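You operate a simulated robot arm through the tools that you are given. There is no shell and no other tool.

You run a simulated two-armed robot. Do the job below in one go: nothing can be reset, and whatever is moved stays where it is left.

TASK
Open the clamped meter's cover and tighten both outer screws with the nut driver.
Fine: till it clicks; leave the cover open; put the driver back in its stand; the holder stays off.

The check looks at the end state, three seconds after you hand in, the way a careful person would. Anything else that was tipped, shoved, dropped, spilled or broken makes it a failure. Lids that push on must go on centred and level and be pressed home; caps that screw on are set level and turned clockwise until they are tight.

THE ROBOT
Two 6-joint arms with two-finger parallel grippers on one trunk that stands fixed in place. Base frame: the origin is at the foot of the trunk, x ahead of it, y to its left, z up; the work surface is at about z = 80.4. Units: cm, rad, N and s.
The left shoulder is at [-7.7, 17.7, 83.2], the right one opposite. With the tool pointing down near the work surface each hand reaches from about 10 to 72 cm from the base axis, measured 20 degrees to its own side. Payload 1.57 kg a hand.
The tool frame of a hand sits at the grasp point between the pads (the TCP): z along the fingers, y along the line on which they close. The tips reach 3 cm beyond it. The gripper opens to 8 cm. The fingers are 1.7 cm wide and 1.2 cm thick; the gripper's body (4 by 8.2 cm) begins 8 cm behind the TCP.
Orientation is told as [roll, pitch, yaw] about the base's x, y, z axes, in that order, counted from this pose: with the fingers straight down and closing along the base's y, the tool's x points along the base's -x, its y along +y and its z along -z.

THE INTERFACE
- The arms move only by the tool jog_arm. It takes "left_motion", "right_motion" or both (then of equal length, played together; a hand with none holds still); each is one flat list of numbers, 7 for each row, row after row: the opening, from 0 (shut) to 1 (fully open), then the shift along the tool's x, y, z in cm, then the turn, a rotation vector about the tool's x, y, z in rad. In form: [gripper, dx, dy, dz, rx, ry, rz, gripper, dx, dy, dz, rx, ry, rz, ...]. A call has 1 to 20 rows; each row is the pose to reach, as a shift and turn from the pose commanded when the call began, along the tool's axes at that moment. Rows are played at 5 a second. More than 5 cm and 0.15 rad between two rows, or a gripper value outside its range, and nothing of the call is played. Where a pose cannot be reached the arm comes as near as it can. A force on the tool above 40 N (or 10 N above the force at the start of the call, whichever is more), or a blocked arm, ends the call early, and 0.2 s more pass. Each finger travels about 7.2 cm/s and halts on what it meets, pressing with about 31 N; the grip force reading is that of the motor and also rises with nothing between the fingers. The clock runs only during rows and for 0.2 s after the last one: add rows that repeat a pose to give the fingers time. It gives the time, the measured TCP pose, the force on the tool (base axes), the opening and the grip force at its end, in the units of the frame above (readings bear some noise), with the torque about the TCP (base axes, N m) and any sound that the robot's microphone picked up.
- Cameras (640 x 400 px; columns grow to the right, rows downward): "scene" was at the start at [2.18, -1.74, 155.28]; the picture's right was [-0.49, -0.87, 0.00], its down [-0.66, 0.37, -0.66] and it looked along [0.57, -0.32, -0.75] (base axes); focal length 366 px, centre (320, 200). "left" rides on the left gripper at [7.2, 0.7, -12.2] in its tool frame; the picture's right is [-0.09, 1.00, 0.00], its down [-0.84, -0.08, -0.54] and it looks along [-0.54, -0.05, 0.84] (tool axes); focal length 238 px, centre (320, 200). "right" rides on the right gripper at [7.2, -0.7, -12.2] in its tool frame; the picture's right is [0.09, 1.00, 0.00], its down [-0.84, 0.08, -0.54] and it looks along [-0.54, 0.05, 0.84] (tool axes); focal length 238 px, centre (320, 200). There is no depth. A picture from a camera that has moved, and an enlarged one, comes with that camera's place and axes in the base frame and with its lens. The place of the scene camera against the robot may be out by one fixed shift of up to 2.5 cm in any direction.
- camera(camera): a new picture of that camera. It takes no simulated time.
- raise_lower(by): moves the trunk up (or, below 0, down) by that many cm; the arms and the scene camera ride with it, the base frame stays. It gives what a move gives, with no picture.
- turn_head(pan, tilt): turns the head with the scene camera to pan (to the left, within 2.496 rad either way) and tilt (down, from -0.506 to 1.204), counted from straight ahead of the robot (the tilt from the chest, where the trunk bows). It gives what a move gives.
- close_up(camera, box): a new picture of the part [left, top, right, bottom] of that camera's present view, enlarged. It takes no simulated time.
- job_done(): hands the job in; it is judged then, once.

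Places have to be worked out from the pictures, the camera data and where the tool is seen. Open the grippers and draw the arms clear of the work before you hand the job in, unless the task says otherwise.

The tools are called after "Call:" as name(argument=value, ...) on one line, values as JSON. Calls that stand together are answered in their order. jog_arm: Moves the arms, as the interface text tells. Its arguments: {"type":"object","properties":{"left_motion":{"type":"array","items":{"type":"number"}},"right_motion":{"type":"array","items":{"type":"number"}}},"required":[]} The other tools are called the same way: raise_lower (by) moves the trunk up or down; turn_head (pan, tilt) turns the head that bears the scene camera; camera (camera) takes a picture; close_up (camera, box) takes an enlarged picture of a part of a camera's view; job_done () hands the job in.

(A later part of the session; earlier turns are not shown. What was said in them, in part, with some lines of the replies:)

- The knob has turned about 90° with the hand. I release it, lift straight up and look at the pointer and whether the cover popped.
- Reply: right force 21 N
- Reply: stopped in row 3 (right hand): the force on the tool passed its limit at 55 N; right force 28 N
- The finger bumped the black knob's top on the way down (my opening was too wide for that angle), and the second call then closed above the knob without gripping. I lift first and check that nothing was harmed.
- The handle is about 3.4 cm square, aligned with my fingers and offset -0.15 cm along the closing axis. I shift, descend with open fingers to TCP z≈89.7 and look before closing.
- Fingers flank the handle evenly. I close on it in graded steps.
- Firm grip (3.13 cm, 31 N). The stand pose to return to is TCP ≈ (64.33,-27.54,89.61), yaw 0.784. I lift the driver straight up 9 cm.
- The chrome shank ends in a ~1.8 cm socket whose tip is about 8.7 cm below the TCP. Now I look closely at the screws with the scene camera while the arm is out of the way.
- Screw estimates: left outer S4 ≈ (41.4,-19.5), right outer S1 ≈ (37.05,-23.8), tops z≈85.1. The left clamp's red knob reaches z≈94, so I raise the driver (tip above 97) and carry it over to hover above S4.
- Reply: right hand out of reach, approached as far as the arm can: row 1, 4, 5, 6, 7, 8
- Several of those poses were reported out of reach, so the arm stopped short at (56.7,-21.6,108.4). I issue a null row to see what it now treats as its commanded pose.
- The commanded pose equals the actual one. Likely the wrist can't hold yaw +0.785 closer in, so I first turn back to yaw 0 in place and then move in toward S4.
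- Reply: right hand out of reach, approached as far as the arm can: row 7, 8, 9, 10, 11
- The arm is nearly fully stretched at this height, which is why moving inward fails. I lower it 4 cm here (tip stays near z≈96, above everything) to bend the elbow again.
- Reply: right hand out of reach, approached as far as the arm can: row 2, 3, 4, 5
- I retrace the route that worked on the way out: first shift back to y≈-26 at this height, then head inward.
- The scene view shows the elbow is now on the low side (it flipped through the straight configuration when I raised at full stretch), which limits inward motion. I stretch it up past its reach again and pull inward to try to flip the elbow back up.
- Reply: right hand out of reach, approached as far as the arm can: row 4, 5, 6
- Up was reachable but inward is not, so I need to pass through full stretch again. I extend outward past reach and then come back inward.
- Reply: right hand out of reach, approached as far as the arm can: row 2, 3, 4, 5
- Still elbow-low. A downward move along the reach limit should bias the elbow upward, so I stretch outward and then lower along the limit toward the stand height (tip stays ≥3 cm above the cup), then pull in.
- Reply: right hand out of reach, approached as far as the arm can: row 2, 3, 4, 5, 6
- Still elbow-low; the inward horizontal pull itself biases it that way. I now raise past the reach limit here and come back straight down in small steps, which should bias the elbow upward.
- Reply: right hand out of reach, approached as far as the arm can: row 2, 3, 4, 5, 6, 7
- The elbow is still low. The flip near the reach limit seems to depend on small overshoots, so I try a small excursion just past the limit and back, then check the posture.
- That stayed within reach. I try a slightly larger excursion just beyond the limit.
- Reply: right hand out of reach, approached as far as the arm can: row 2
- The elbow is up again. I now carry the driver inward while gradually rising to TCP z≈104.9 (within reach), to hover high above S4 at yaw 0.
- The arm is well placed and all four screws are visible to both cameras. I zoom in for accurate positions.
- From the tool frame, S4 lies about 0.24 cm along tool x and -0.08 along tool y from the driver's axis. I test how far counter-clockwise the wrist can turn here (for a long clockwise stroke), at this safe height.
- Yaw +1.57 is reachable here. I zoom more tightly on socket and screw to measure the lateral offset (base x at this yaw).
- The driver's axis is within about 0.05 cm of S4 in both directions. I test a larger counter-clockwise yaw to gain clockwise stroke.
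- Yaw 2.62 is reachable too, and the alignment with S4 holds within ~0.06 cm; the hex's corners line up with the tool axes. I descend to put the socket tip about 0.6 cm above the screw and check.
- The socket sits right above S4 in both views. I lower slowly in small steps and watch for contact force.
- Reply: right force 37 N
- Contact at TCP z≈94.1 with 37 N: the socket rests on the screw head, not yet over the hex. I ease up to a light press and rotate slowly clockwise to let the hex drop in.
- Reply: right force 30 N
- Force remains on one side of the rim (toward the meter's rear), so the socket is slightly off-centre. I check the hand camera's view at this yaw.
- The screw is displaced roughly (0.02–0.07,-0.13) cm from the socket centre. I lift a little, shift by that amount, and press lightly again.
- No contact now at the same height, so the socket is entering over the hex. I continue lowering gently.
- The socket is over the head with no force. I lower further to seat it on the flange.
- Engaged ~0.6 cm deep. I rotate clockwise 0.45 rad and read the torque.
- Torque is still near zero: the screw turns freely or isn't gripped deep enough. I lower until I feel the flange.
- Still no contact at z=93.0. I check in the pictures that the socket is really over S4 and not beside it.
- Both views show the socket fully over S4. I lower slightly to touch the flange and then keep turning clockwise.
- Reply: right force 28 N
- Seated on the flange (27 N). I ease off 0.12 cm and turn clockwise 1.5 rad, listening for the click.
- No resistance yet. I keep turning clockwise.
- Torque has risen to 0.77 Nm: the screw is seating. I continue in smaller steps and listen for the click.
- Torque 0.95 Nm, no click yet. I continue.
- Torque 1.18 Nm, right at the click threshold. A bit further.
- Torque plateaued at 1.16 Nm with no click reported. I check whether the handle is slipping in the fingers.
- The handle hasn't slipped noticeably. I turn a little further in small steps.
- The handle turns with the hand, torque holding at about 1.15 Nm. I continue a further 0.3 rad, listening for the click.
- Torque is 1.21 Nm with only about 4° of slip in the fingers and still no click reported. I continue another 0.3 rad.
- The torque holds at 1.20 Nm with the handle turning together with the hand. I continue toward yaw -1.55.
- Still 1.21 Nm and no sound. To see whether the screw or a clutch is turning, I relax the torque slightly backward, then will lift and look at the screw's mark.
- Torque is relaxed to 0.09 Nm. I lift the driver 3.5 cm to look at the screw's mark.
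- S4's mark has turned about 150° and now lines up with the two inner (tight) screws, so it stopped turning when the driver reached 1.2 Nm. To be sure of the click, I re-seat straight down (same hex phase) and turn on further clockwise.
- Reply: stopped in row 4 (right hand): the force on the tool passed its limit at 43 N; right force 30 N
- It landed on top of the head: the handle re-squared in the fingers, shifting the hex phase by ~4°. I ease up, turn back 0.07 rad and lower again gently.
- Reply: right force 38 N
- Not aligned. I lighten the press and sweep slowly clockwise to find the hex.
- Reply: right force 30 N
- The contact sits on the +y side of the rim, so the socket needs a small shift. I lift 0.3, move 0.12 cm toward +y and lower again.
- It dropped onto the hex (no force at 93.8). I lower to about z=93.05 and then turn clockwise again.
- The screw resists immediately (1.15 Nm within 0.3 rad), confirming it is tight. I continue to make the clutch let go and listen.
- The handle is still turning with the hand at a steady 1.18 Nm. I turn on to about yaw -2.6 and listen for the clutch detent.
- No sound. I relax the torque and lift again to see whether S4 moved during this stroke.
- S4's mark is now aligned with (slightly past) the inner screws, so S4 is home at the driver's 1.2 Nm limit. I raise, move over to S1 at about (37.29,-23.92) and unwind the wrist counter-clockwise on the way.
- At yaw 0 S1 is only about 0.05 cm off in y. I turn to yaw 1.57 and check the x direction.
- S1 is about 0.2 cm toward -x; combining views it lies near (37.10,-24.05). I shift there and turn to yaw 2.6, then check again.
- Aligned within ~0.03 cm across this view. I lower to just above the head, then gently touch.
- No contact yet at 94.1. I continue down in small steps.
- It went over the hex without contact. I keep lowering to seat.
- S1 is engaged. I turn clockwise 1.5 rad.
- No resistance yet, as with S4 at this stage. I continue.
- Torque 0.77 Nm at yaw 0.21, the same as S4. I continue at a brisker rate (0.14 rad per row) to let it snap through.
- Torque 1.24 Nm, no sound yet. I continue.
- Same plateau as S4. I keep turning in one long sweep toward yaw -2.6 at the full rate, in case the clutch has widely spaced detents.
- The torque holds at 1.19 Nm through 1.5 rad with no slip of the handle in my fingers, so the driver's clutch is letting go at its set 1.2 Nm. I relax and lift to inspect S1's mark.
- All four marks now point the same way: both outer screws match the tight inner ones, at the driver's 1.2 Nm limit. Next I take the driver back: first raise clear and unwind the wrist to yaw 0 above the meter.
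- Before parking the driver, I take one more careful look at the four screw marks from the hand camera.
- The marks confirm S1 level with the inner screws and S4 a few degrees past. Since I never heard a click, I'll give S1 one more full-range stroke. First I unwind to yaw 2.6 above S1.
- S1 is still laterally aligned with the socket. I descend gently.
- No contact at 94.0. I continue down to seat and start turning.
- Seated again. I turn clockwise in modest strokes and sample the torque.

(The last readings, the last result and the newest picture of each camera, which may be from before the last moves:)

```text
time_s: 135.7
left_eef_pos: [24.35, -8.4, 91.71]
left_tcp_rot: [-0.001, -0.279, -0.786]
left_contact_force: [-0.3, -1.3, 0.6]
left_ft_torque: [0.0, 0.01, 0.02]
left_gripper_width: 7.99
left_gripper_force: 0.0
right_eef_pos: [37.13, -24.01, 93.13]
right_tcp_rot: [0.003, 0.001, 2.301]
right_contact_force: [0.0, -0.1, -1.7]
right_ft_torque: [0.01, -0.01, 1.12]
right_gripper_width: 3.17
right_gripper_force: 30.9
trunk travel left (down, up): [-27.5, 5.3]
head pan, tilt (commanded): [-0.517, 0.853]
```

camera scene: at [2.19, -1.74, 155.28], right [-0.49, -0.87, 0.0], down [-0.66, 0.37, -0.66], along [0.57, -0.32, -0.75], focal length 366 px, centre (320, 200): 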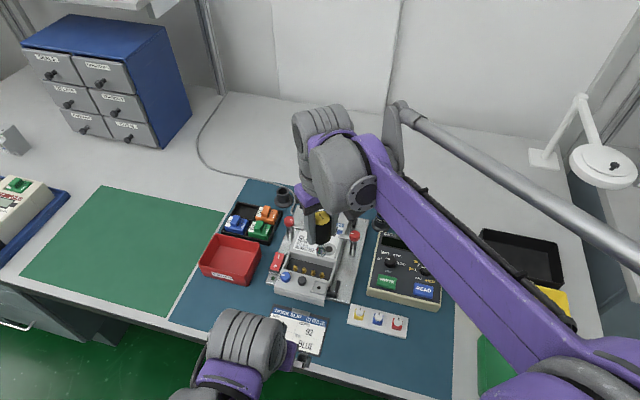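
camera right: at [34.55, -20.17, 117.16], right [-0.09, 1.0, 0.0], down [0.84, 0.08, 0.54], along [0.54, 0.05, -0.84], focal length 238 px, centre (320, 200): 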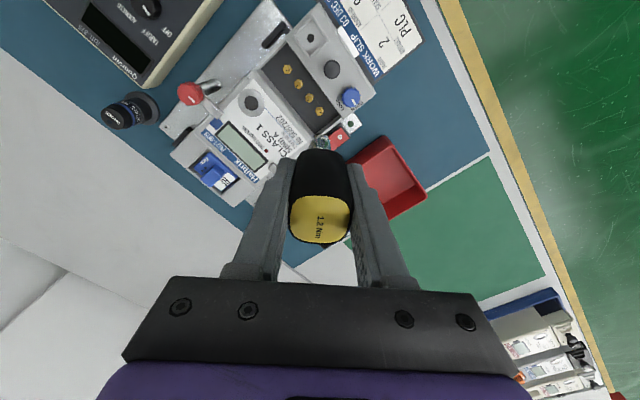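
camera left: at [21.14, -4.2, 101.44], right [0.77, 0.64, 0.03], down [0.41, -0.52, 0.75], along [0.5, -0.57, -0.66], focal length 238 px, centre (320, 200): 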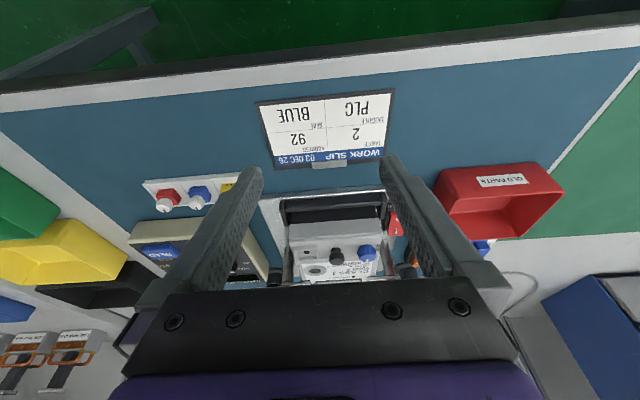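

1.12 Nm immediately: the screw is firmly tight. I step on in fine increments to catch the click.

Call:
jog_arm(right_motion=[0.3, 0, 0, 0, 0, 0, 0.02, 0.3, 0, 0, 0, 0, 0, 0.04])

Call:
jog_arm(right_motion=[0.3, 0, 0, 0, 0, 0, 0.04, 0.3, 0, 0, 0, 0, 0, 0.08])

Call:
jog_arm(right_motion=[0.3, 0, 0, 0, 0, 0, 0.12, 0.3, 0, 0, 0, 0, 0, 0.24, 0.3, 0, 0, 0, 0, 0, 0.36, 0.3, 0, 0, 0, 0, 0, 0.48, 0.3, 0, 0, 0, 0, 0, 0.6, 0.3, 0, 0, 0, 0, 0, 0.72, 0.3, 0, 0, 0, 0, 0, 0.84, 0.3, 0, 0, 0, 0, 0, 0.96, 0.3, 0, 0, 0, 0, 0, 1.08, 0.3, 0, 0, 0, 0, 0, 1.2, 0.3, 0, 0, 0, 0, 0, 1.32, 0.3, 0, 0, 0, 0, 0, 1.44, 0.3, 0, 0, 0, 0, 0, 1.56, 0.3, 0, 0, 0, 0, 0, 1.68, 0.3, 0, 0, 0, 0, 0, 1.8, 0.3, 0, 0, 0, 0, 0, 1.92, 0.3, 0, 0, 0, 0, 0, 2.04, 0.3, 0, 0, 0, 0, 0, 2.16])

```text
time_s: 136.3
left_eef_pos: [24.32, -8.31, 91.66]
left_tcp_rot: [0.0, -0.28, -0.785]
left_contact_force: [0.2, -0.3, -0.3]
left_ft_torque: [-0.01, 0.0, 0.0]
left_gripper_width: 7.99
left_gripper_force: 0.0
right_eef_pos: [37.12, -24.07, 93.09]
right_tcp_rot: [0.002, 0.002, 2.259]
right_contact_force: [0.6, -0.6, -1.5]
right_ft_torque: [0.0, -0.03, 1.2]
right_gripper_width: 3.16
right_gripper_force: 31.2
trunk travel left (down, up): [-27.5, 5.3]
head pan, tilt (commanded): [-0.517, 0.853]
```

```text
time_s: 136.9
left_eef_pos: [24.37, -8.28, 91.73]
left_tcp_rot: [-0.001, -0.279, -0.786]
left_contact_force: [-0.2, -0.5, -0.4]
left_ft_torque: [-0.01, 0.0, 0.02]
left_gripper_width: 8.01
left_gripper_force: 0.1
right_eef_pos: [37.12, -23.91, 93.21]
right_tcp_rot: [0.003, 0.002, 2.179]
right_contact_force: [-1.0, -0.3, -1.3]
right_ft_torque: [-0.02, 0.01, 1.18]
right_gripper_width: 3.18
right_gripper_force: 31.0
trunk travel left (down, up): [-27.5, 5.3]
head pan, tilt (commanded): [-0.517, 0.853]
```

```text
time_s: 140.7
left_eef_pos: [24.31, -8.28, 91.75]
left_tcp_rot: [-0.001, -0.278, -0.786]
left_contact_force: [0.3, 0.1, -0.5]
left_ft_torque: [0.02, 0.02, -0.01]
left_gripper_width: 7.98
left_gripper_force: 0.1
right_eef_pos: [37.11, -24.05, 93.15]
right_tcp_rot: [-0.002, 0.0, 0.019]
right_contact_force: [0.7, 0.2, -1.2]
right_ft_torque: [-0.01, 0.0, 1.17]
right_gripper_width: 3.24
right_gripper_force: 30.9
trunk travel left (down, up): [-27.5, 5.3]
head pan, tilt (commanded): [-0.517, 0.853]
```

Still no sound through 2.2 rad at 1.17–1.20 Nm. I relax and lift to see whether S1 itself turned this time.

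Call:
jog_arm(right_motion=[0.3, 0, 0, 0, 0, 0, -0.14, 0.3, 0, 0, 0, 0, 0, -0.27, 0.3, 0, 0, -0.6, 0, 0, -0.27, 0.3, 0, 0, -1.2, 0, 0, -0.27, 0.3, 0, 0, -2.2, 0, 0, -0.27, 0.3, 0, 0, -4, 0, 0, -0.27, 0.3, 0, 0, -5.5, 0, 0, -0.27])

Call:
close_up(camera="scene", box=[290, 255, 330, 285])

Call:
close_up(camera="right", box=[270, 70, 370, 160])

```text
time_s: 142.3
left_eef_pos: [24.25, -8.36, 91.72]
left_tcp_rot: [-0.002, -0.28, -0.784]
left_contact_force: [0.4, 0.4, 0.4]
left_ft_torque: [-0.01, 0.02, -0.02]
left_gripper_width: 8.0
left_gripper_force: 0.1
right_eef_pos: [37.18, -23.99, 98.59]
right_tcp_rot: [0.0, -0.001, 0.289]
right_contact_force: [0.2, 0.2, -1.4]
right_ft_torque: [0.0, 0.02, 0.01]
right_gripper_width: 3.22
right_gripper_force: 31.0
trunk travel left (down, up): [-27.5, 5.3]
head pan, tilt (commanded): [-0.517, 0.853]
```

```text
13.33 times, centred on (310, 270) of scene
camera zoom: at [2.18, -1.74, 155.28], right [-0.49, -0.87, 0.0], down [-0.66, 0.37, -0.66], along [0.57, -0.32, -0.75], focal length 4873 px, centre (453, -733)
```

zoom: 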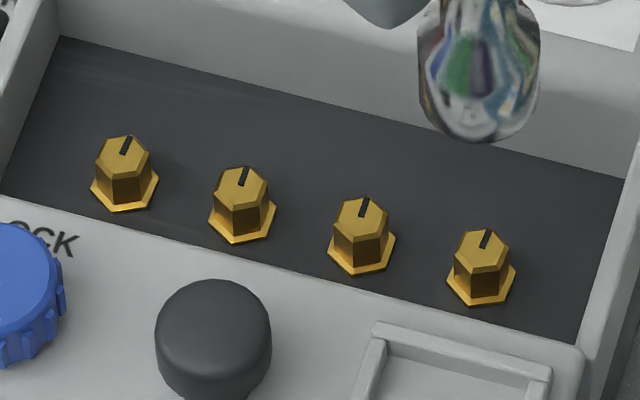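

```text
4.44 times, centred on (320, 115) of right
camera zoom: at [30.45, -26.6, 110.87], right [-0.37, 0.93, 0.0], down [0.78, 0.31, 0.54], along [0.5, 0.2, -0.84], focal length 1059 px, centre (320, 578)
```

zoom: 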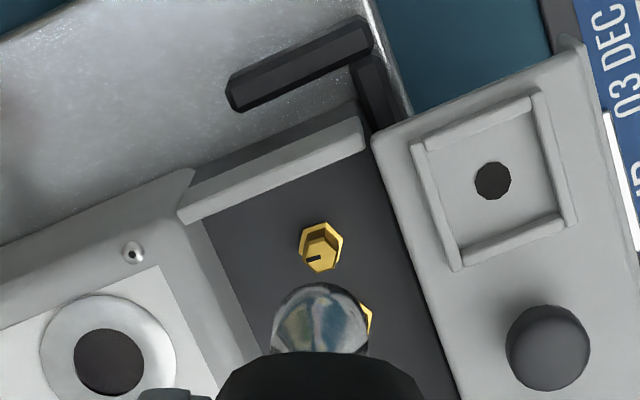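

S1's mark hasn't moved at all, so it is hard up and the driver is slipping at its set torque. As one more test for the click, I re-seat on S1, press down more firmly, and turn.

Call:
jog_arm(right_motion=[0.34, 0, 0, 2, 0, 0, 0, 0.34, 0, 0, 3.8, 0, 0, 0, 0.34, 0, 0, 4.4, 0, 0, 0, 0.34, 0, 0, 4.7, 0, 0, 0])

```text
time_s: 143.3
left_eef_pos: [24.43, -8.23, 91.67]
left_tcp_rot: [0.0, -0.28, -0.786]
left_contact_force: [-0.7, -1.1, 0.2]
left_ft_torque: [0.05, -0.02, 0.01]
left_gripper_width: 8.0
left_gripper_force: 0.1
right_eef_pos: [37.19, -24.01, 93.77]
right_tcp_rot: [-0.002, 0.0, 0.29]
right_contact_force: [-0.6, -0.5, -1.6]
right_ft_torque: [-0.02, 0.02, 0.0]
right_gripper_width: 3.24
right_gripper_force: 31.7
trunk travel left (down, up): [-27.5, 5.3]
head pan, tilt (commanded): [-0.517, 0.853]
```

Call:
jog_arm(right_motion=[0.34, 0, 0, 0.3, 0, 0, 0, 0.34, 0, 0, 0.6, 0, 0, 0, 0.34, 0, 0, 0.75, 0, 0, 0, 0.34, 0, 0, 0.84, 0, 0, 0])

```text
time_s: 144.3
left_eef_pos: [24.34, -8.27, 91.77]
left_tcp_rot: [0.0, -0.279, -0.785]
left_contact_force: [0.3, 0.6, -1.0]
left_ft_torque: [-0.02, 0.0, 0.02]
left_gripper_width: 8.03
left_gripper_force: 0.0
right_eef_pos: [37.22, -24.09, 93.04]
right_tcp_rot: [0.0, 0.001, 0.289]
right_contact_force: [0.1, 0.3, -1.2]
right_ft_torque: [0.01, -0.04, 0.04]
right_gripper_width: 3.21
right_gripper_force: 31.0
trunk travel left (down, up): [-27.5, 5.3]
head pan, tilt (commanded): [-0.517, 0.853]
```

Call:
jog_arm(right_motion=[0.34, 0, 0, 0.05, 0, 0, 0, 0.34, 0, 0, 0.1, 0, 0, 0, 0.34, 0, 0, 0.14, 0, 0, 0])

```text
time_s: 145.1
left_eef_pos: [24.21, -8.16, 91.67]
left_tcp_rot: [-0.001, -0.28, -0.785]
left_contact_force: [-1.1, 0.7, -0.6]
left_ft_torque: [0.0, -0.01, 0.0]
left_gripper_width: 8.01
left_gripper_force: 0.1
right_eef_pos: [37.22, -23.95, 93.02]
right_tcp_rot: [-0.004, 0.0, 0.289]
right_contact_force: [0.5, -0.2, 9.9]
right_ft_torque: [0.02, -0.09, 0.07]
right_gripper_width: 3.17
right_gripper_force: 31.1
trunk travel left (down, up): [-27.5, 5.3]
head pan, tilt (commanded): [-0.517, 0.853]
```

About 10 N of press. I add slightly more and turn clockwise, watching torque and sound.

Call:
jog_arm(right_motion=[0.3, 0, 0, 0.04, 0, 0, 0.08, 0.3, 0, 0, 0.04, 0, 0, 0.16, 0.3, 0, 0, 0.04, 0, 0, 0.24, 0.3, 0, 0, 0.04, 0, 0, 0.32, 0.3, 0, 0, 0.04, 0, 0, 0.4])

```text
time_s: 146.3
left_eef_pos: [24.2, -8.3, 91.82]
left_tcp_rot: [0.001, -0.28, -0.785]
left_contact_force: [0.8, -0.2, -0.8]
left_ft_torque: [-0.03, 0.01, 0.03]
left_gripper_width: 8.01
left_gripper_force: 0.2
right_eef_pos: [37.05, -23.99, 92.88]
right_tcp_rot: [-0.003, -0.002, -0.11]
right_contact_force: [-1.4, 2.9, 17.5]
right_ft_torque: [0.31, 0.1, 1.16]
right_gripper_width: 3.3
right_gripper_force: 30.9
trunk travel left (down, up): [-27.5, 5.3]
head pan, tilt (commanded): [-0.517, 0.853]
```

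Call:
close_up(camera="right", box=[240, 90, 400, 250])

```text
2.50 times, centred on (320, 170) of right
camera zoom: at [29.87, -23.74, 105.13], right [0.02, 1.0, 0.0], down [0.84, -0.01, 0.54], along [0.54, -0.01, -0.84], focal length 596 px, centre (320, 275)
```

zoom: 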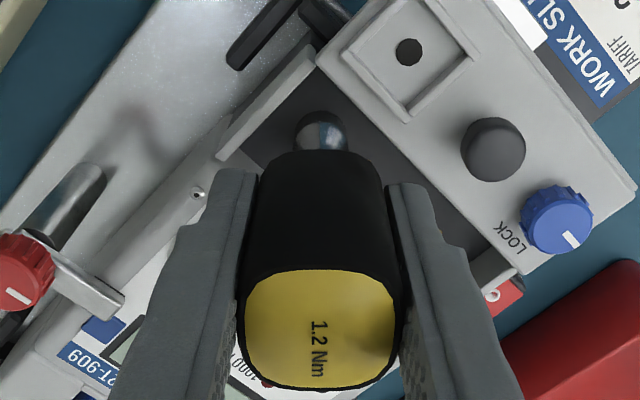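

Same 1.16–1.2 Nm limit with firm pressure, so the driver simply lets go at its setting; both screws are tight. I relax the torque, lift off and rise to travel height.

Call:
jog_arm(right_motion=[0.3, 0, 0, -0.1, 0, 0, -0.14, 0.3, 0, 0, -0.12, 0, 0, -0.27, 0.34, 0, 0, -0.8, 0, 0, -0.27, 0.34, 0, 0, -1.6, 0, 0, -0.27, 0.34, 0, 0, -3.5, 0, 0, -0.27, 0.34, 0, 0, -6, 0, 0, -0.27, 0.34, 0, 0, -9, 0, 0, -0.27, 0.34, 0, 0, -11.9, 0, 0, -0.27])

Call:
close_up(camera="scene", box=[264, 205, 364, 310])

Call:
close_up(camera="right", box=[240, 90, 400, 250])

```text
time_s: 148.1
left_eef_pos: [24.32, -8.31, 91.78]
left_tcp_rot: [0.001, -0.281, -0.785]
left_contact_force: [-0.3, 0.3, 0.2]
left_ft_torque: [0.0, -0.01, -0.01]
left_gripper_width: 7.98
left_gripper_force: 0.1
right_eef_pos: [37.03, -24.07, 104.95]
right_tcp_rot: [-0.002, 0.0, 0.157]
right_contact_force: [0.1, 0.2, -0.7]
right_ft_torque: [0.01, 0.0, 0.03]
right_gripper_width: 3.27
right_gripper_force: 31.7
trunk travel left (down, up): [-27.5, 5.3]
head pan, tilt (commanded): [-0.517, 0.853]
```

```text
3.81 times, centred on (314, 258) of scene
camera zoom: at [2.16, -1.72, 155.28], right [-0.49, -0.87, 0.0], down [-0.66, 0.37, -0.66], along [0.57, -0.33, -0.75], focal length 1392 px, centre (343, -19)
```

zoom: 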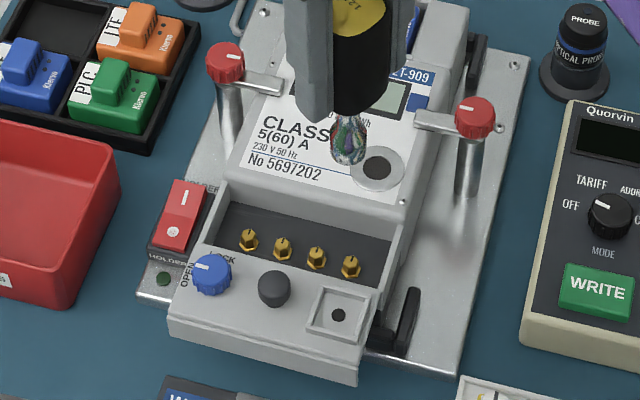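

```text
2.50 times, centred on (320, 170) of right
camera zoom: at [30.2, -25.64, 117.1], right [-0.25, 0.97, 0.0], down [0.81, 0.21, 0.54], along [0.53, 0.13, -0.84], focal length 596 px, centre (320, 275)
```

zoom: 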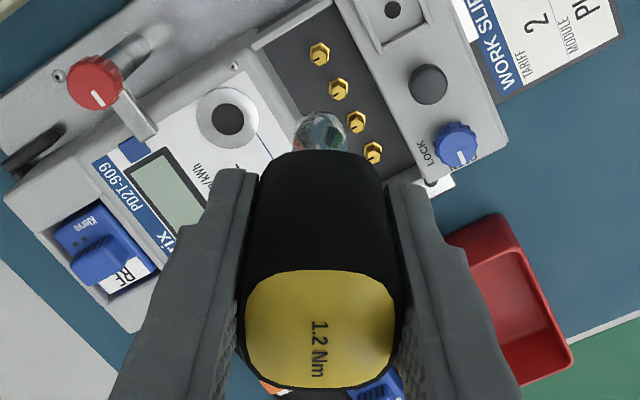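

Everything at the meter looks right. I carry the driver back along the reachable route: out at z≈105, then descending toward the stand, turning to yaw 0.785.

Call:
jog_arm(right_motion=[0.34, -3.89, -1.06, 0, 0, 0, -0.09, 0.34, -7.79, -2.12, 0, 0, 0, -0.18, 0.34, -11.68, -3.18, 0, 0, 0, -0.27, 0.34, -15.58, -4.24, 0, 0, 0, -0.36, 0.34, -19.47, -5.3, 0, 0, 0, -0.45, 0.34, -22.72, -6.52, 3.45, 0, 0, -0.54, 0.34, -26.0, -7.55, 6.65, 0, 0, -0.628, 0.34, -26.0, -7.55, 6.65, 0, 0, -0.628])

Call:
camera(camera="scene")

Call:
camera(camera="right")

```text
time_s: 149.9
left_eef_pos: [24.33, -8.3, 91.81]
left_tcp_rot: [0.002, -0.28, -0.785]
left_contact_force: [0.1, 0.1, -0.4]
left_ft_torque: [0.02, -0.01, -0.01]
left_gripper_width: 8.02
left_gripper_force: 0.1
right_eef_pos: [63.96, -27.28, 98.03]
right_tcp_rot: [-0.001, 0.003, 0.79]
right_contact_force: [-0.4, -0.6, -1.4]
right_ft_torque: [0.0, -0.02, 0.02]
right_gripper_width: 3.23
right_gripper_force: 31.2
trunk travel left (down, up): [-27.5, 5.3]
head pan, tilt (commanded): [-0.517, 0.853]
```

```text
taken
camera scene: at [2.09, -1.71, 155.29], right [-0.49, -0.87, 0.0], down [-0.65, 0.37, -0.66], along [0.57, -0.33, -0.75], focal length 366 px, centre (320, 200)
```

scene: 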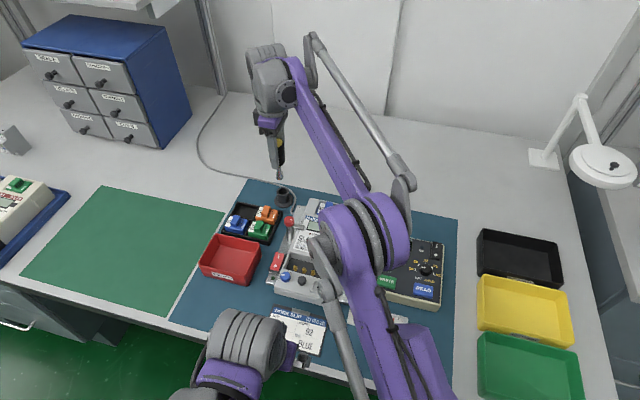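

```text
taken
camera right: at [59.36, -32.76, 110.35], right [-0.77, 0.64, 0.0], down [0.53, 0.65, 0.54], along [0.35, 0.42, -0.84], focal length 238 px, centre (320, 200)
```

right: 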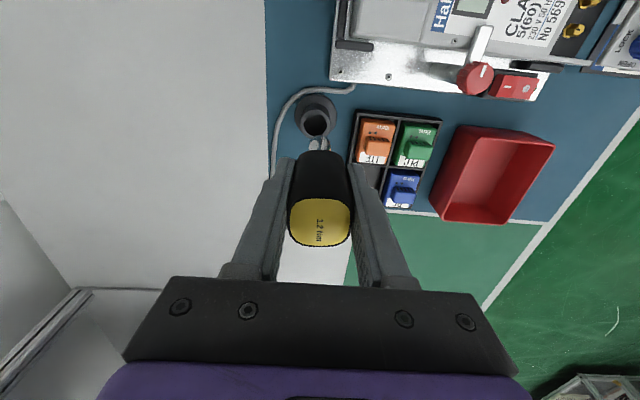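

I'm above the stand. I zoom in to compare the socket with the cup.

Call:
close_up(camera="right", box=[280, 80, 360, 170])

Call:
close_up(camera="scene", box=[250, 110, 320, 220])

```text
4.44 times, centred on (320, 125) of right
camera zoom: at [59.36, -32.76, 110.35], right [-0.77, 0.64, 0.0], down [0.53, 0.65, 0.54], along [0.35, 0.42, -0.84], focal length 1059 px, centre (320, 533)
```

zoom: 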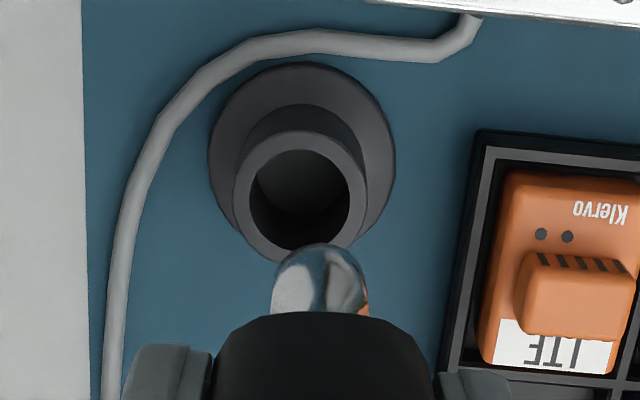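

```text
3.64 times, centred on (285, 165) of scene
camera zoom: at [2.09, -1.71, 155.29], right [-0.49, -0.87, 0.0], down [-0.65, 0.37, -0.66], along [0.57, -0.33, -0.75], focal length 1329 px, centre (447, 327)
```

zoom: 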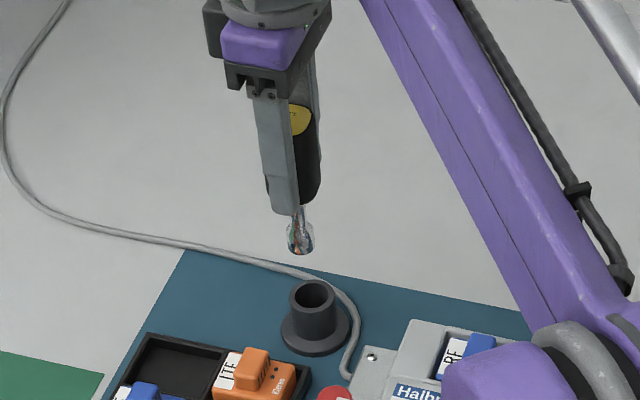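

The cup centre is about 0.47 cm off along the closing axis and 0.15 along tool x. I shift by that and re-check before descending.

Call:
jog_arm(right_motion=[0.34, -0.08, -0.23, 0.3, 0, 0, 0, 0.34, -0.15, -0.47, 0.5, 0, 0, 0, 0.34, -0.15, -0.47, 0.5, 0, 0, 0])

Call:
close_up(camera="right", box=[280, 80, 360, 170])

Call:
close_up(camera="scene", box=[250, 130, 320, 220])

```text
time_s: 150.7
left_eef_pos: [24.34, -8.36, 91.85]
left_tcp_rot: [0.0, -0.282, -0.786]
left_contact_force: [-0.2, 1.2, 0.1]
left_ft_torque: [-0.02, -0.02, 0.0]
left_gripper_width: 7.99
left_gripper_force: 0.1
right_eef_pos: [64.47, -27.52, 97.62]
right_tcp_rot: [-0.003, 0.003, 0.788]
right_contact_force: [0.0, 0.7, -1.2]
right_ft_torque: [-0.01, -0.01, -0.03]
right_gripper_width: 3.24
right_gripper_force: 30.9
trunk travel left (down, up): [-27.5, 5.3]
head pan, tilt (commanded): [-0.517, 0.853]
```

```text
4.44 times, centred on (320, 125) of right
camera zoom: at [59.86, -33.03, 109.87], right [-0.77, 0.64, 0.0], down [0.54, 0.65, 0.54], along [0.35, 0.42, -0.84], focal length 1059 px, centre (320, 533)
```

zoom: 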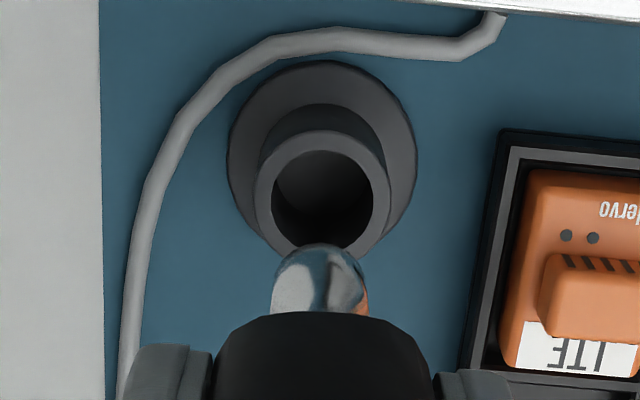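

```text
4.44 times, centred on (285, 175) of scene
camera zoom: at [2.19, -1.74, 155.28], right [-0.49, -0.87, 0.0], down [-0.66, 0.37, -0.66], along [0.57, -0.32, -0.75], focal length 1624 px, centre (476, 311)
```

zoom: 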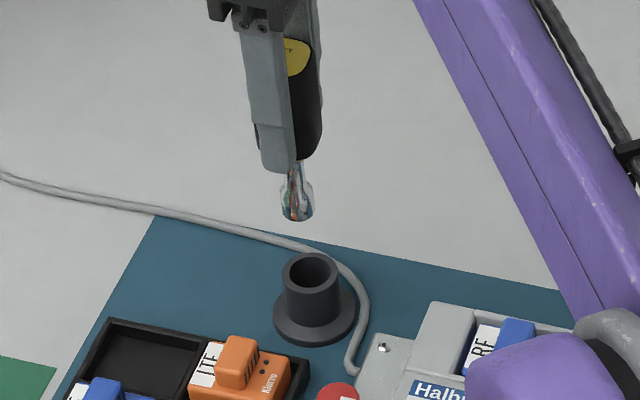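

Comparing with the pick-up picture, the driver now sits about 0.37–0.44 cm toward tool -x in my grip (it shifted during the elbow swing), still upright. I shift the hand +0.40 along tool x and +0.07 along tool y so the socket is over the cup, and re-check.

Call:
jog_arm(right_motion=[0.34, 0.2, 0.04, 0, 0, 0, 0, 0.34, 0.4, 0.07, 0, 0, 0, 0, 0.34, 0.4, 0.07, 0, 0, 0, 0])

Call:
close_up(camera="right", box=[280, 80, 360, 170])

Call:
close_up(camera="scene", box=[260, 160, 310, 215])

```text
time_s: 151.5
left_eef_pos: [24.45, -8.31, 91.68]
left_tcp_rot: [0.0, -0.279, -0.787]
left_contact_force: [-0.8, 0.1, 0.2]
left_ft_torque: [0.03, 0.01, 0.02]
left_gripper_width: 7.99
left_gripper_force: 0.2
right_eef_pos: [64.1, -27.6, 97.73]
right_tcp_rot: [-0.002, 0.002, 0.786]
right_contact_force: [0.1, 0.4, -1.0]
right_ft_torque: [-0.02, 0.0, 0.01]
right_gripper_width: 3.26
right_gripper_force: 30.7
trunk travel left (down, up): [-27.5, 5.3]
head pan, tilt (commanded): [-0.517, 0.853]
```

```text
4.44 times, centred on (320, 125) of right
camera zoom: at [59.54, -33.29, 109.9], right [-0.77, 0.64, 0.0], down [0.54, 0.65, 0.54], along [0.35, 0.42, -0.84], focal length 1059 px, centre (320, 533)
```

zoom: 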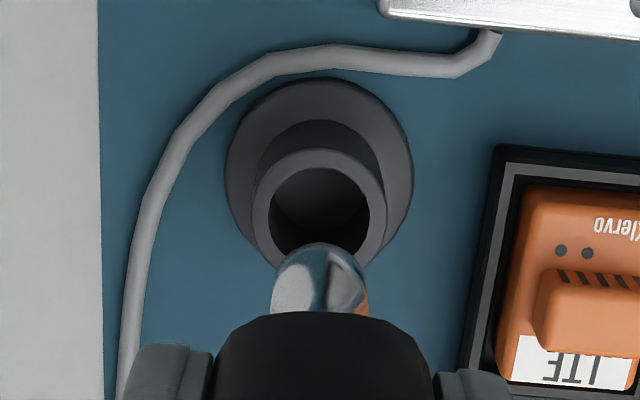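

```text
7.27 times, centred on (285, 188) of scene
camera zoom: at [2.2, -1.74, 155.28], right [-0.49, -0.87, 0.0], down [-0.66, 0.37, -0.66], along [0.57, -0.32, -0.75], focal length 2658 px, centre (574, 291)
```

zoom: 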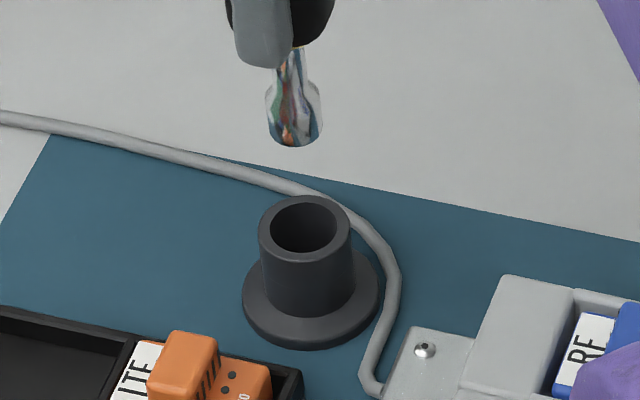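

The socket is centred over the cup in both views. I descend into the cup, slowing near the floor.

Call:
jog_arm(right_motion=[0.34, 0, 0, 1.5, 0, 0, 0, 0.34, 0, 0, 3, 0, 0, 0, 0.34, 0, 0, 4.3, 0, 0, 0, 0.34, 0, 0, 5.4, 0, 0, 0, 0.34, 0, 0, 6.4, 0, 0, 0, 0.34, 0, 0, 7.2, 0, 0, 0, 0.34, 0, 0, 7.6, 0, 0, 0])

Call:
close_up(camera="scene", box=[250, 130, 320, 220])

Call:
close_up(camera="right", box=[240, 70, 400, 250])

```text
time_s: 153.1
left_eef_pos: [24.29, -8.3, 91.72]
left_tcp_rot: [-0.001, -0.28, -0.786]
left_contact_force: [0.2, 0.5, -0.1]
left_ft_torque: [0.0, 0.01, -0.05]
left_gripper_width: 8.0
left_gripper_force: 0.1
right_eef_pos: [64.08, -27.79, 90.08]
right_tcp_rot: [-0.001, 0.001, 0.788]
right_contact_force: [0.2, 0.4, -1.8]
right_ft_torque: [0.02, 0.01, 0.0]
right_gripper_width: 3.21
right_gripper_force: 31.1
trunk travel left (down, up): [-27.5, 5.3]
head pan, tilt (commanded): [-0.517, 0.853]
```

```text
4.44 times, centred on (285, 175) of scene
camera zoom: at [2.2, -1.74, 155.28], right [-0.49, -0.87, 0.0], down [-0.66, 0.37, -0.66], along [0.57, -0.32, -0.75], focal length 1624 px, centre (476, 311)
```

zoom: 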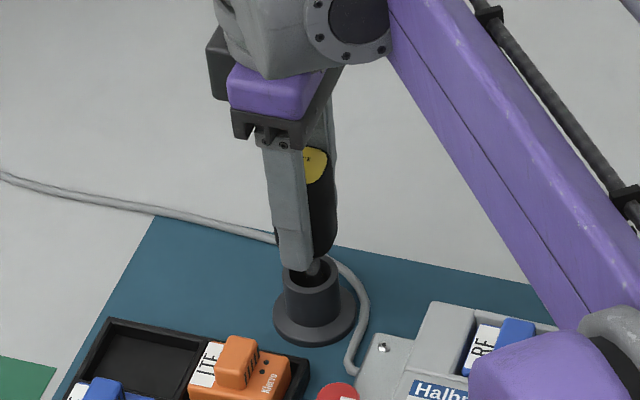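

```text
2.22 times, centred on (320, 160) of right
camera zoom: at [59.58, -33.28, 102.27], right [-0.77, 0.64, 0.0], down [0.54, 0.65, 0.54], along [0.35, 0.42, -0.84], focal length 530 px, centre (320, 289)
```

zoom: 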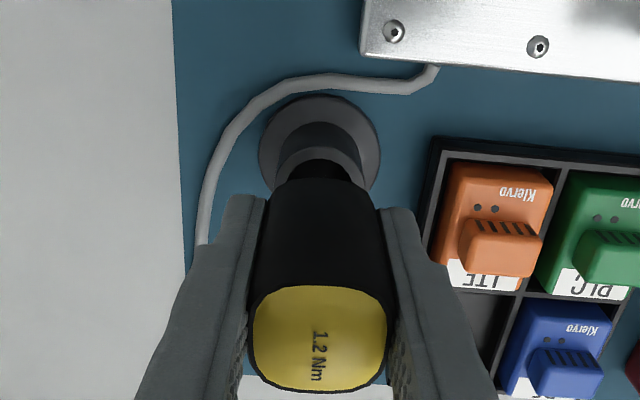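

The socket is inside the cup with no side force. I lower further until the floor is felt.

Call:
jog_arm(right_motion=[0.34, 0, 0, 0.15, 0, 0, 0, 0.34, 0, 0, 0.3, 0, 0, 0, 0.34, 0, 0, 0.4, 0, 0, 0, 0.34, 0, 0, 0.48, 0, 0, 0])

```text
time_s: 154.1
left_eef_pos: [24.31, -8.33, 91.78]
left_tcp_rot: [0.002, -0.28, -0.786]
left_contact_force: [-0.1, -0.4, 0.6]
left_ft_torque: [0.01, 0.0, -0.03]
left_gripper_width: 8.02
left_gripper_force: 0.0
right_eef_pos: [64.13, -27.85, 89.61]
right_tcp_rot: [-0.002, 0.003, 0.787]
right_contact_force: [0.2, 0.0, -1.6]
right_ft_torque: [0.01, 0.0, 0.0]
right_gripper_width: 3.18
right_gripper_force: 31.8
trunk travel left (down, up): [-27.5, 5.3]
head pan, tilt (commanded): [-0.517, 0.853]
```

Call:
jog_arm(right_motion=[0.34, 0, 0, 0.08, 0, 0, 0, 0.34, 0, 0, 0.16, 0, 0, 0, 0.34, 0, 0, 0.24, 0, 0, 0])

```text
time_s: 154.9
left_eef_pos: [24.31, -8.29, 91.78]
left_tcp_rot: [-0.001, -0.279, -0.786]
left_contact_force: [-0.1, -0.2, -0.5]
left_ft_torque: [-0.03, -0.03, 0.01]
left_gripper_width: 7.99
left_gripper_force: 0.1
right_eef_pos: [64.22, -27.83, 89.32]
right_tcp_rot: [0.0, 0.001, 0.788]
right_contact_force: [-0.6, -1.0, -1.3]
right_ft_torque: [-0.01, 0.02, 0.01]
right_gripper_width: 3.17
right_gripper_force: 30.9
trunk travel left (down, up): [-27.5, 5.3]
head pan, tilt (commanded): [-0.517, 0.853]
```

Call:
jog_arm(right_motion=[0.34, 0, 0, 0.08, 0, 0, 0, 0.34, 0, 0, 0.16, 0, 0, 0, 0.34, 0, 0, 0.24, 0, 0, 0])

Call:
close_up(camera="scene", box=[260, 160, 310, 215])

```text
time_s: 155.7
left_eef_pos: [24.2, -8.28, 91.79]
left_tcp_rot: [0.002, -0.283, -0.787]
left_contact_force: [0.1, 0.2, -0.7]
left_ft_torque: [-0.02, 0.01, 0.02]
left_gripper_width: 7.97
left_gripper_force: 0.1
right_eef_pos: [64.08, -27.8, 89.37]
right_tcp_rot: [-0.006, 0.0, 0.787]
right_contact_force: [7.9, -3.7, 25.3]
right_ft_torque: [-0.09, -0.55, 0.02]
right_gripper_width: 3.16
right_gripper_force: 30.8
trunk travel left (down, up): [-27.5, 5.3]
head pan, tilt (commanded): [-0.517, 0.853]
```

```text
7.27 times, centred on (285, 188) of scene
camera zoom: at [2.0, -1.65, 155.32], right [-0.49, -0.87, 0.0], down [-0.65, 0.37, -0.66], along [0.57, -0.33, -0.75], focal length 2658 px, centre (574, 291)
```

zoom: 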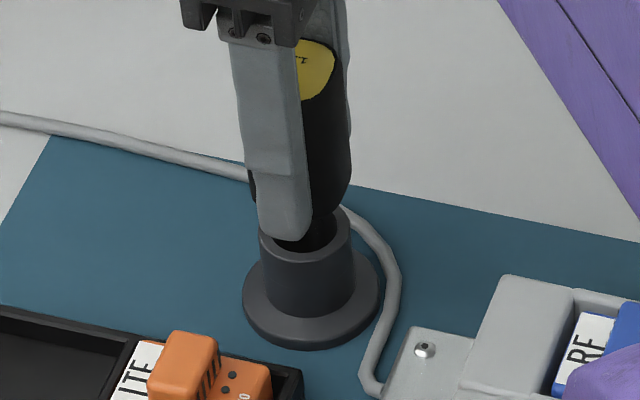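

Floor contact (25 N). I back off 0.22 cm to unload, then open the fingers gradually and check the driver stands.

Call:
jog_arm(right_motion=[0.34, 0, 0, -0.12, 0, 0, 0, 0.34, 0, 0, -0.22, 0, 0, 0, 0.34, 0, 0, -0.22, 0, 0, 0])

```text
time_s: 156.5
left_eef_pos: [24.33, -8.34, 91.83]
left_tcp_rot: [0.001, -0.282, -0.786]
left_contact_force: [-0.4, 0.1, 0.2]
left_ft_torque: [0.02, -0.02, -0.01]
left_gripper_width: 8.0
left_gripper_force: 0.0
right_eef_pos: [64.02, -27.78, 89.28]
right_tcp_rot: [0.0, 0.002, 0.787]
right_contact_force: [1.9, -3.7, 11.2]
right_ft_torque: [-0.16, -0.15, 0.04]
right_gripper_width: 3.18
right_gripper_force: 30.5
trunk travel left (down, up): [-27.5, 5.3]
head pan, tilt (commanded): [-0.517, 0.853]
```

Call:
jog_arm(right_motion=[0.34, 0, 0, -0.06, 0, 0, 0, 0.39, 0, 0, -0.06, 0, 0, 0, 0.42, 0, 0, -0.06, 0, 0, 0, 0.46, 0, 0, -0.06, 0, 0, 0, 0.5, 0, 0, -0.06, 0, 0, 0, 0.6, 0, 0, -0.06, 0, 0, 0])

Call:
close_up(camera="right", box=[200, 60, 440, 250])

Call:
close_up(camera="scene", box=[250, 130, 320, 220])

```text
time_s: 157.9
left_eef_pos: [24.34, -8.29, 91.71]
left_tcp_rot: [0.0, -0.281, -0.784]
left_contact_force: [-0.2, 0.8, -0.3]
left_ft_torque: [-0.03, 0.01, -0.02]
left_gripper_width: 7.99
left_gripper_force: 0.0
right_eef_pos: [64.11, -27.72, 89.4]
right_tcp_rot: [-0.002, 0.001, 0.788]
right_contact_force: [-0.4, 0.7, 0.0]
right_ft_torque: [-0.01, 0.0, 0.0]
right_gripper_width: 4.79
right_gripper_force: 0.0
trunk travel left (down, up): [-27.5, 5.3]
head pan, tilt (commanded): [-0.517, 0.853]
```

```text
2.11 times, centred on (320, 155) of right
camera zoom: at [59.54, -33.28, 101.58], right [-0.77, 0.64, 0.0], down [0.54, 0.65, 0.54], along [0.35, 0.42, -0.84], focal length 502 px, centre (320, 295)
```

zoom: 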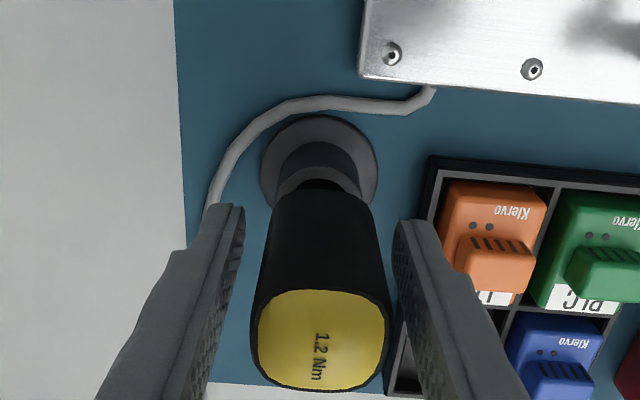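

```text
4.44 times, centred on (285, 175) of scene
camera zoom: at [2.18, -1.73, 155.28], right [-0.49, -0.87, 0.0], down [-0.66, 0.37, -0.66], along [0.57, -0.32, -0.75], focal length 1624 px, centre (476, 311)
```

zoom: 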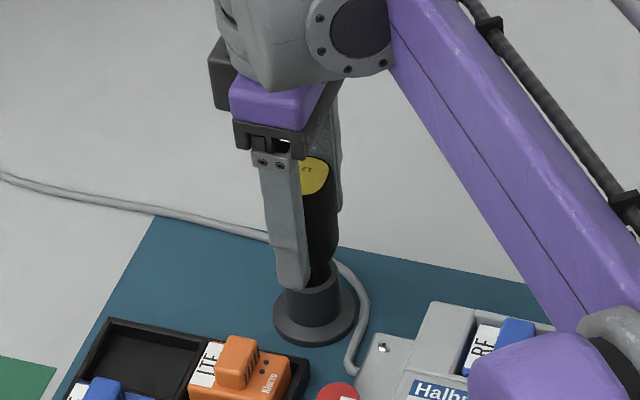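

The driver is standing in its cup. I open fully and raise straight up (staying within reach) to look at it.

Call:
jog_arm(right_motion=[0.8, 0, 0, 0, 0, 0, 0, 1, 0, 0, 0, 0, 0, 0, 1, 0, 0, -1.5, 0, 0, 0, 1, 0, 0, -4, 0, 0, 0, 1, 0, 0, -7, 0, 0, 0, 1, 0, 0, -8.8, 0, 0, 0])

Call:
close_up(camera="right", box=[230, 70, 410, 200])

Call:
close_up(camera="scene", box=[255, 150, 315, 215])

```text
time_s: 159.3
left_eef_pos: [24.27, -8.37, 91.72]
left_tcp_rot: [-0.001, -0.282, -0.786]
left_contact_force: [-0.5, -1.2, 0.0]
left_ft_torque: [0.0, -0.03, 0.02]
left_gripper_width: 8.03
left_gripper_force: 0.0
right_eef_pos: [64.0, -27.84, 98.09]
right_tcp_rot: [-0.001, 0.001, 0.789]
right_contact_force: [-0.5, -0.5, 0.2]
right_ft_torque: [0.02, 0.0, -0.01]
right_gripper_width: 8.01
right_gripper_force: 0.0
trunk travel left (down, up): [-27.5, 5.3]
head pan, tilt (commanded): [-0.517, 0.853]
```

```text
3.08 times, centred on (320, 135) of right
camera zoom: at [59.54, -33.32, 110.39], right [-0.77, 0.64, 0.0], down [0.54, 0.65, 0.54], along [0.35, 0.42, -0.84], focal length 733 px, centre (320, 400)
```

zoom: 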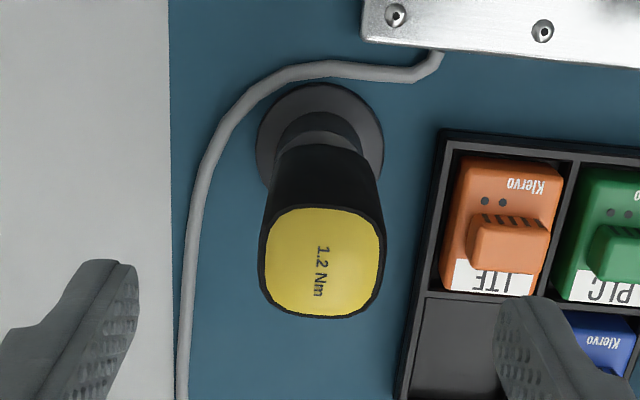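

```text
6.15 times, centred on (285, 182) of scene
camera zoom: at [2.18, -1.73, 155.28], right [-0.49, -0.87, 0.0], down [-0.66, 0.37, -0.66], along [0.57, -0.32, -0.75], focal length 2249 px, centre (535, 308)
```

zoom: 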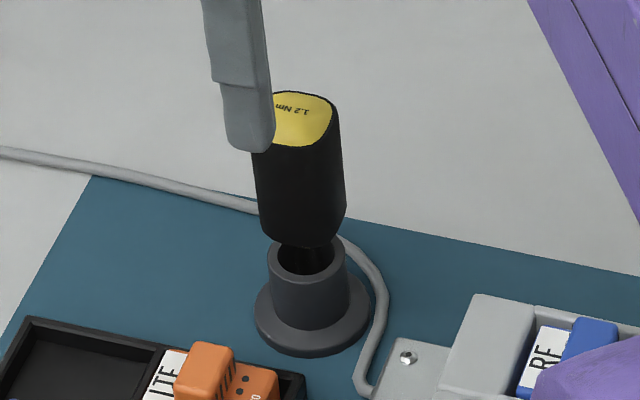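

The driver stands upright in its stand as before. Now I retract the right arm up and back to its starting area, along the reachable route.

Call:
jog_arm(right_motion=[1, 2.96, 1.99, -3.4, 0, 0, 0.085, 1, 6.14, 3.76, -6.8, 0, 0, 0.17, 1, 10.02, 5.54, -8.9, 0, 0, 0.26, 1, 14.26, 6.97, -10.9, 0, 0, 0.35, 1, 18.08, 8.39, -13.2, 0, 0, 0.44, 1, 21.46, 10.24, -16, 0, 0, 0.53, 1, 24.57, 12.23, -19, 0, 0, 0.62, 1, 27.32, 14.15, -22.3, 0, 0, 0.71, 1, 29.15, 15.7, -24.9, 0, 0, 0.789])

Call:
camera(camera="scene")

```text
time_s: 161.3
left_eef_pos: [24.21, -8.23, 91.66]
left_tcp_rot: [0.0, -0.28, -0.784]
left_contact_force: [-0.5, 0.2, -0.5]
left_ft_torque: [0.0, 0.0, -0.01]
left_gripper_width: 7.98
left_gripper_force: 0.0
right_eef_pos: [32.25, -37.33, 123.18]
right_tcp_rot: [-0.001, -0.002, -0.003]
right_contact_force: [0.3, 0.9, 0.0]
right_ft_torque: [0.02, 0.0, 0.0]
right_gripper_width: 8.03
right_gripper_force: 0.2
trunk travel left (down, up): [-27.5, 5.3]
head pan, tilt (commanded): [-0.517, 0.853]
```

```text
taken
camera scene: at [2.13, -1.71, 155.28], right [-0.49, -0.87, 0.0], down [-0.65, 0.37, -0.66], along [0.57, -0.33, -0.75], focal length 366 px, centre (320, 200)
```

scene: 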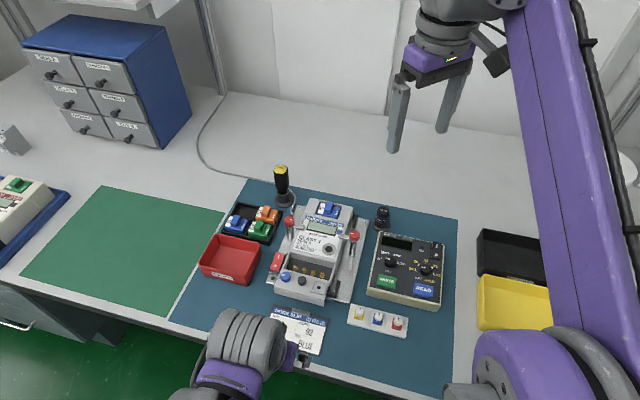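

The right arm is home. Now I retract the left arm back and up to the left, clear of the work.

Call:
jog_arm(left_motion=[1, 1.37, 2.33, -3.19, 0, 0, 0, 1, 2.75, 4.65, -6.38, 0, 0, 0, 1, 4.12, 6.98, -9.57, 0, 0, 0, 1, 5.49, 9.3, -12.76, 0, 0, 0, 1, 6.87, 11.63, -15.95, 0, 0, 0, 1, 8.24, 13.96, -19.14, 0, 0, 0, 1, 9.61, 16.28, -22.33, 0, 0, 0, 1, 10.98, 18.6, -25.5, 0, 0, 0, 1, 12.36, 20.93, -28.7, 0, 0, 0, 1, 13.73, 23.26, -31.9, 0, 0, 0])

Call:
camera(camera="scene")

Call:
close_up(camera="scene", box=[250, 180, 380, 310])

Call:
close_up(camera="right", box=[260, 80, 440, 260])

```text
time_s: 163.5
left_eef_pos: [25.15, 23.81, 118.64]
left_tcp_rot: [0.001, -0.281, -0.786]
left_contact_force: [-1.2, -0.3, 0.8]
left_ft_torque: [0.0, 0.0, 0.02]
left_gripper_width: 7.99
left_gripper_force: 0.1
right_eef_pos: [32.43, -37.27, 123.07]
right_tcp_rot: [-0.003, -0.001, -0.002]
right_contact_force: [-0.4, 0.9, 0.2]
right_ft_torque: [0.0, 0.02, -0.02]
right_gripper_width: 8.0
right_gripper_force: 0.1
trunk travel left (down, up): [-27.5, 5.3]
head pan, tilt (commanded): [-0.517, 0.853]
```

```text
taken
camera scene: at [2.24, -1.71, 155.29], right [-0.49, -0.87, 0.0], down [-0.66, 0.37, -0.66], along [0.57, -0.33, -0.75], focal length 366 px, centre (320, 200)
```

scene: 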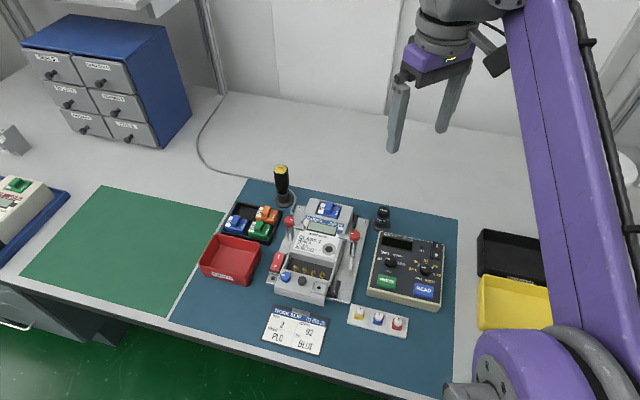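

```text
3.08 times, centred on (315, 245) of scene
camera zoom: at [2.24, -1.71, 155.29], right [-0.49, -0.87, 0.0], down [-0.66, 0.37, -0.66], along [0.57, -0.33, -0.75], focal length 1124 px, centre (335, 62)
```

zoom: 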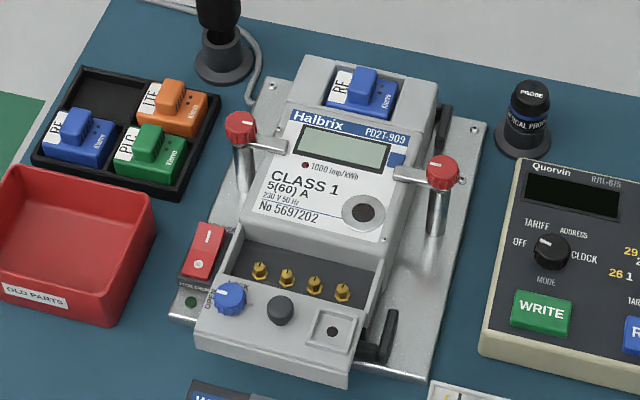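

```text
2.22 times, centred on (350, 170) of right
camera zoom: at [25.31, -37.83, 135.33], right [-0.09, 1.0, 0.0], down [0.84, 0.08, 0.54], along [0.54, 0.05, -0.84], focal length 530 px, centre (253, 267)
```

zoom: 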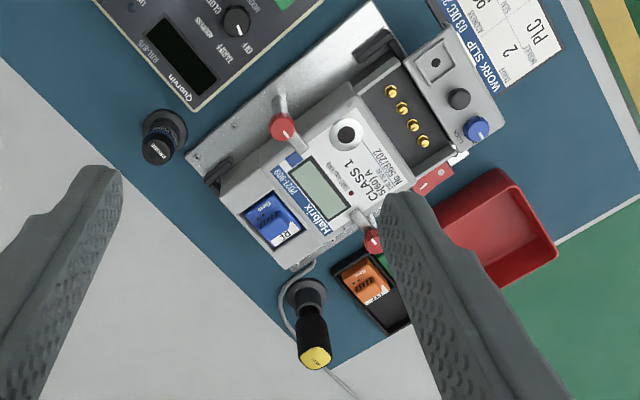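

Both arms are clear. I do a final check of the driver in its stand, the screws and the holder's switch and lamp.

Call:
close_up(camera="scene", box=[255, 150, 315, 215])

Call:
close_up(camera="scene", box=[264, 235, 344, 300])

Call:
close_up(camera="right", box=[320, 80, 440, 200])

```text
6.15 times, centred on (285, 182) of scene
camera zoom: at [2.24, -1.71, 155.29], right [-0.49, -0.87, 0.0], down [-0.66, 0.37, -0.66], along [0.57, -0.33, -0.75], focal length 2249 px, centre (535, 308)
```

zoom: 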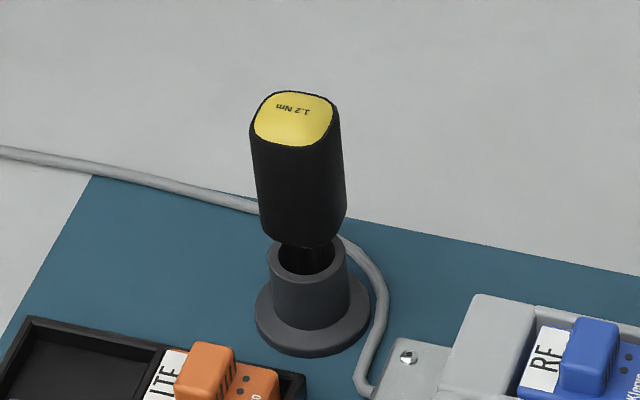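

```text
6.15 times, centred on (304, 268) of scene
camera zoom: at [2.24, -1.71, 155.29], right [-0.49, -0.87, 0.0], down [-0.66, 0.37, -0.66], along [0.57, -0.33, -0.75], focal length 2249 px, centre (418, -215)
```

zoom: 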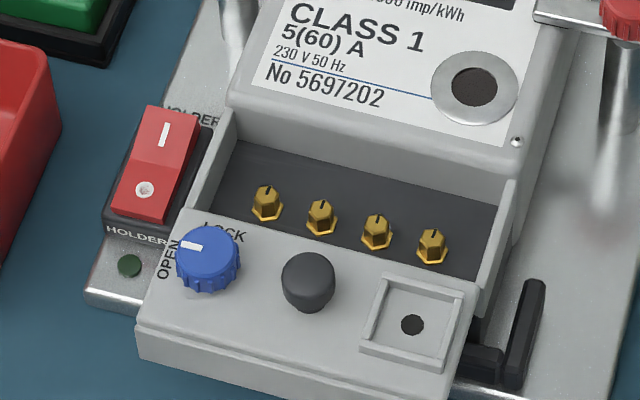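

```text
3.33 times, centred on (380, 140) of right
camera zoom: at [25.31, -37.83, 135.33], right [-0.09, 1.0, 0.0], down [0.84, 0.08, 0.54], along [0.54, 0.05, -0.84], focal length 794 px, centre (120, 400)
```

zoom: 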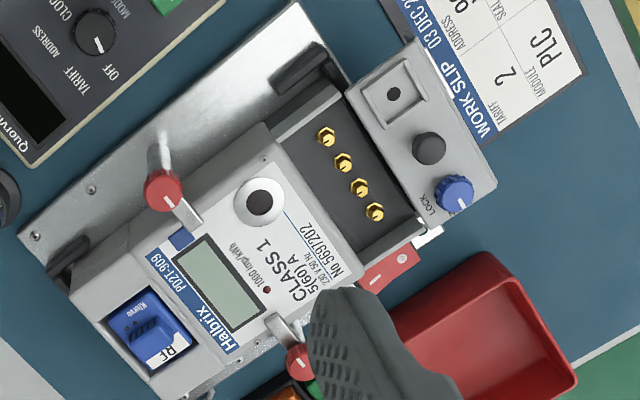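

I'm about to hand the job in. The cover is open at its stop and both outer screws have their marks in line with the inner ones. The driver is upright in its stand, the holder switch and lamp are unchanged (off), and both arms are clear with grippers open. The driver held at its 1.2 Nm setting on both screws, but the microphone never reported a click.

Call:
job_done()

```text
The job is handed in.
```

I opened the cover and tightened both outer screws to the driver's 1.2 Nm setting, but I never heard the click you asked for. I've handed the job in.

- **Screws:** Each outer screw stopped turning at about 1.2 Nm, and further turning only made the driver slip. The mark on the right screw lines up with the two inner screws; the left one sits about 7° past them. From that I believe both are tight, but the microphone reported no click on either screw.
- **Cover:** The cover slides forward rather than lifting. I turned the blue knob to OPEN and left the cover at its end stop.
- **Driver:** It is standing upright in its stand.
- **Holder:** I never touched the switch, and its lamp is still dark.
- **Meter:** The front of the meter moved about 3–4 mm sideways in its nest. It is still clamped.
- **Mistakes along the way:** Before I realised the cover slides, I pulled up on it with about 20 N and briefly lifted the meter. A finger also hit the black knob with about 55 N. I saw no damage from either.

Both grippers are open and both arms are clear of the work.
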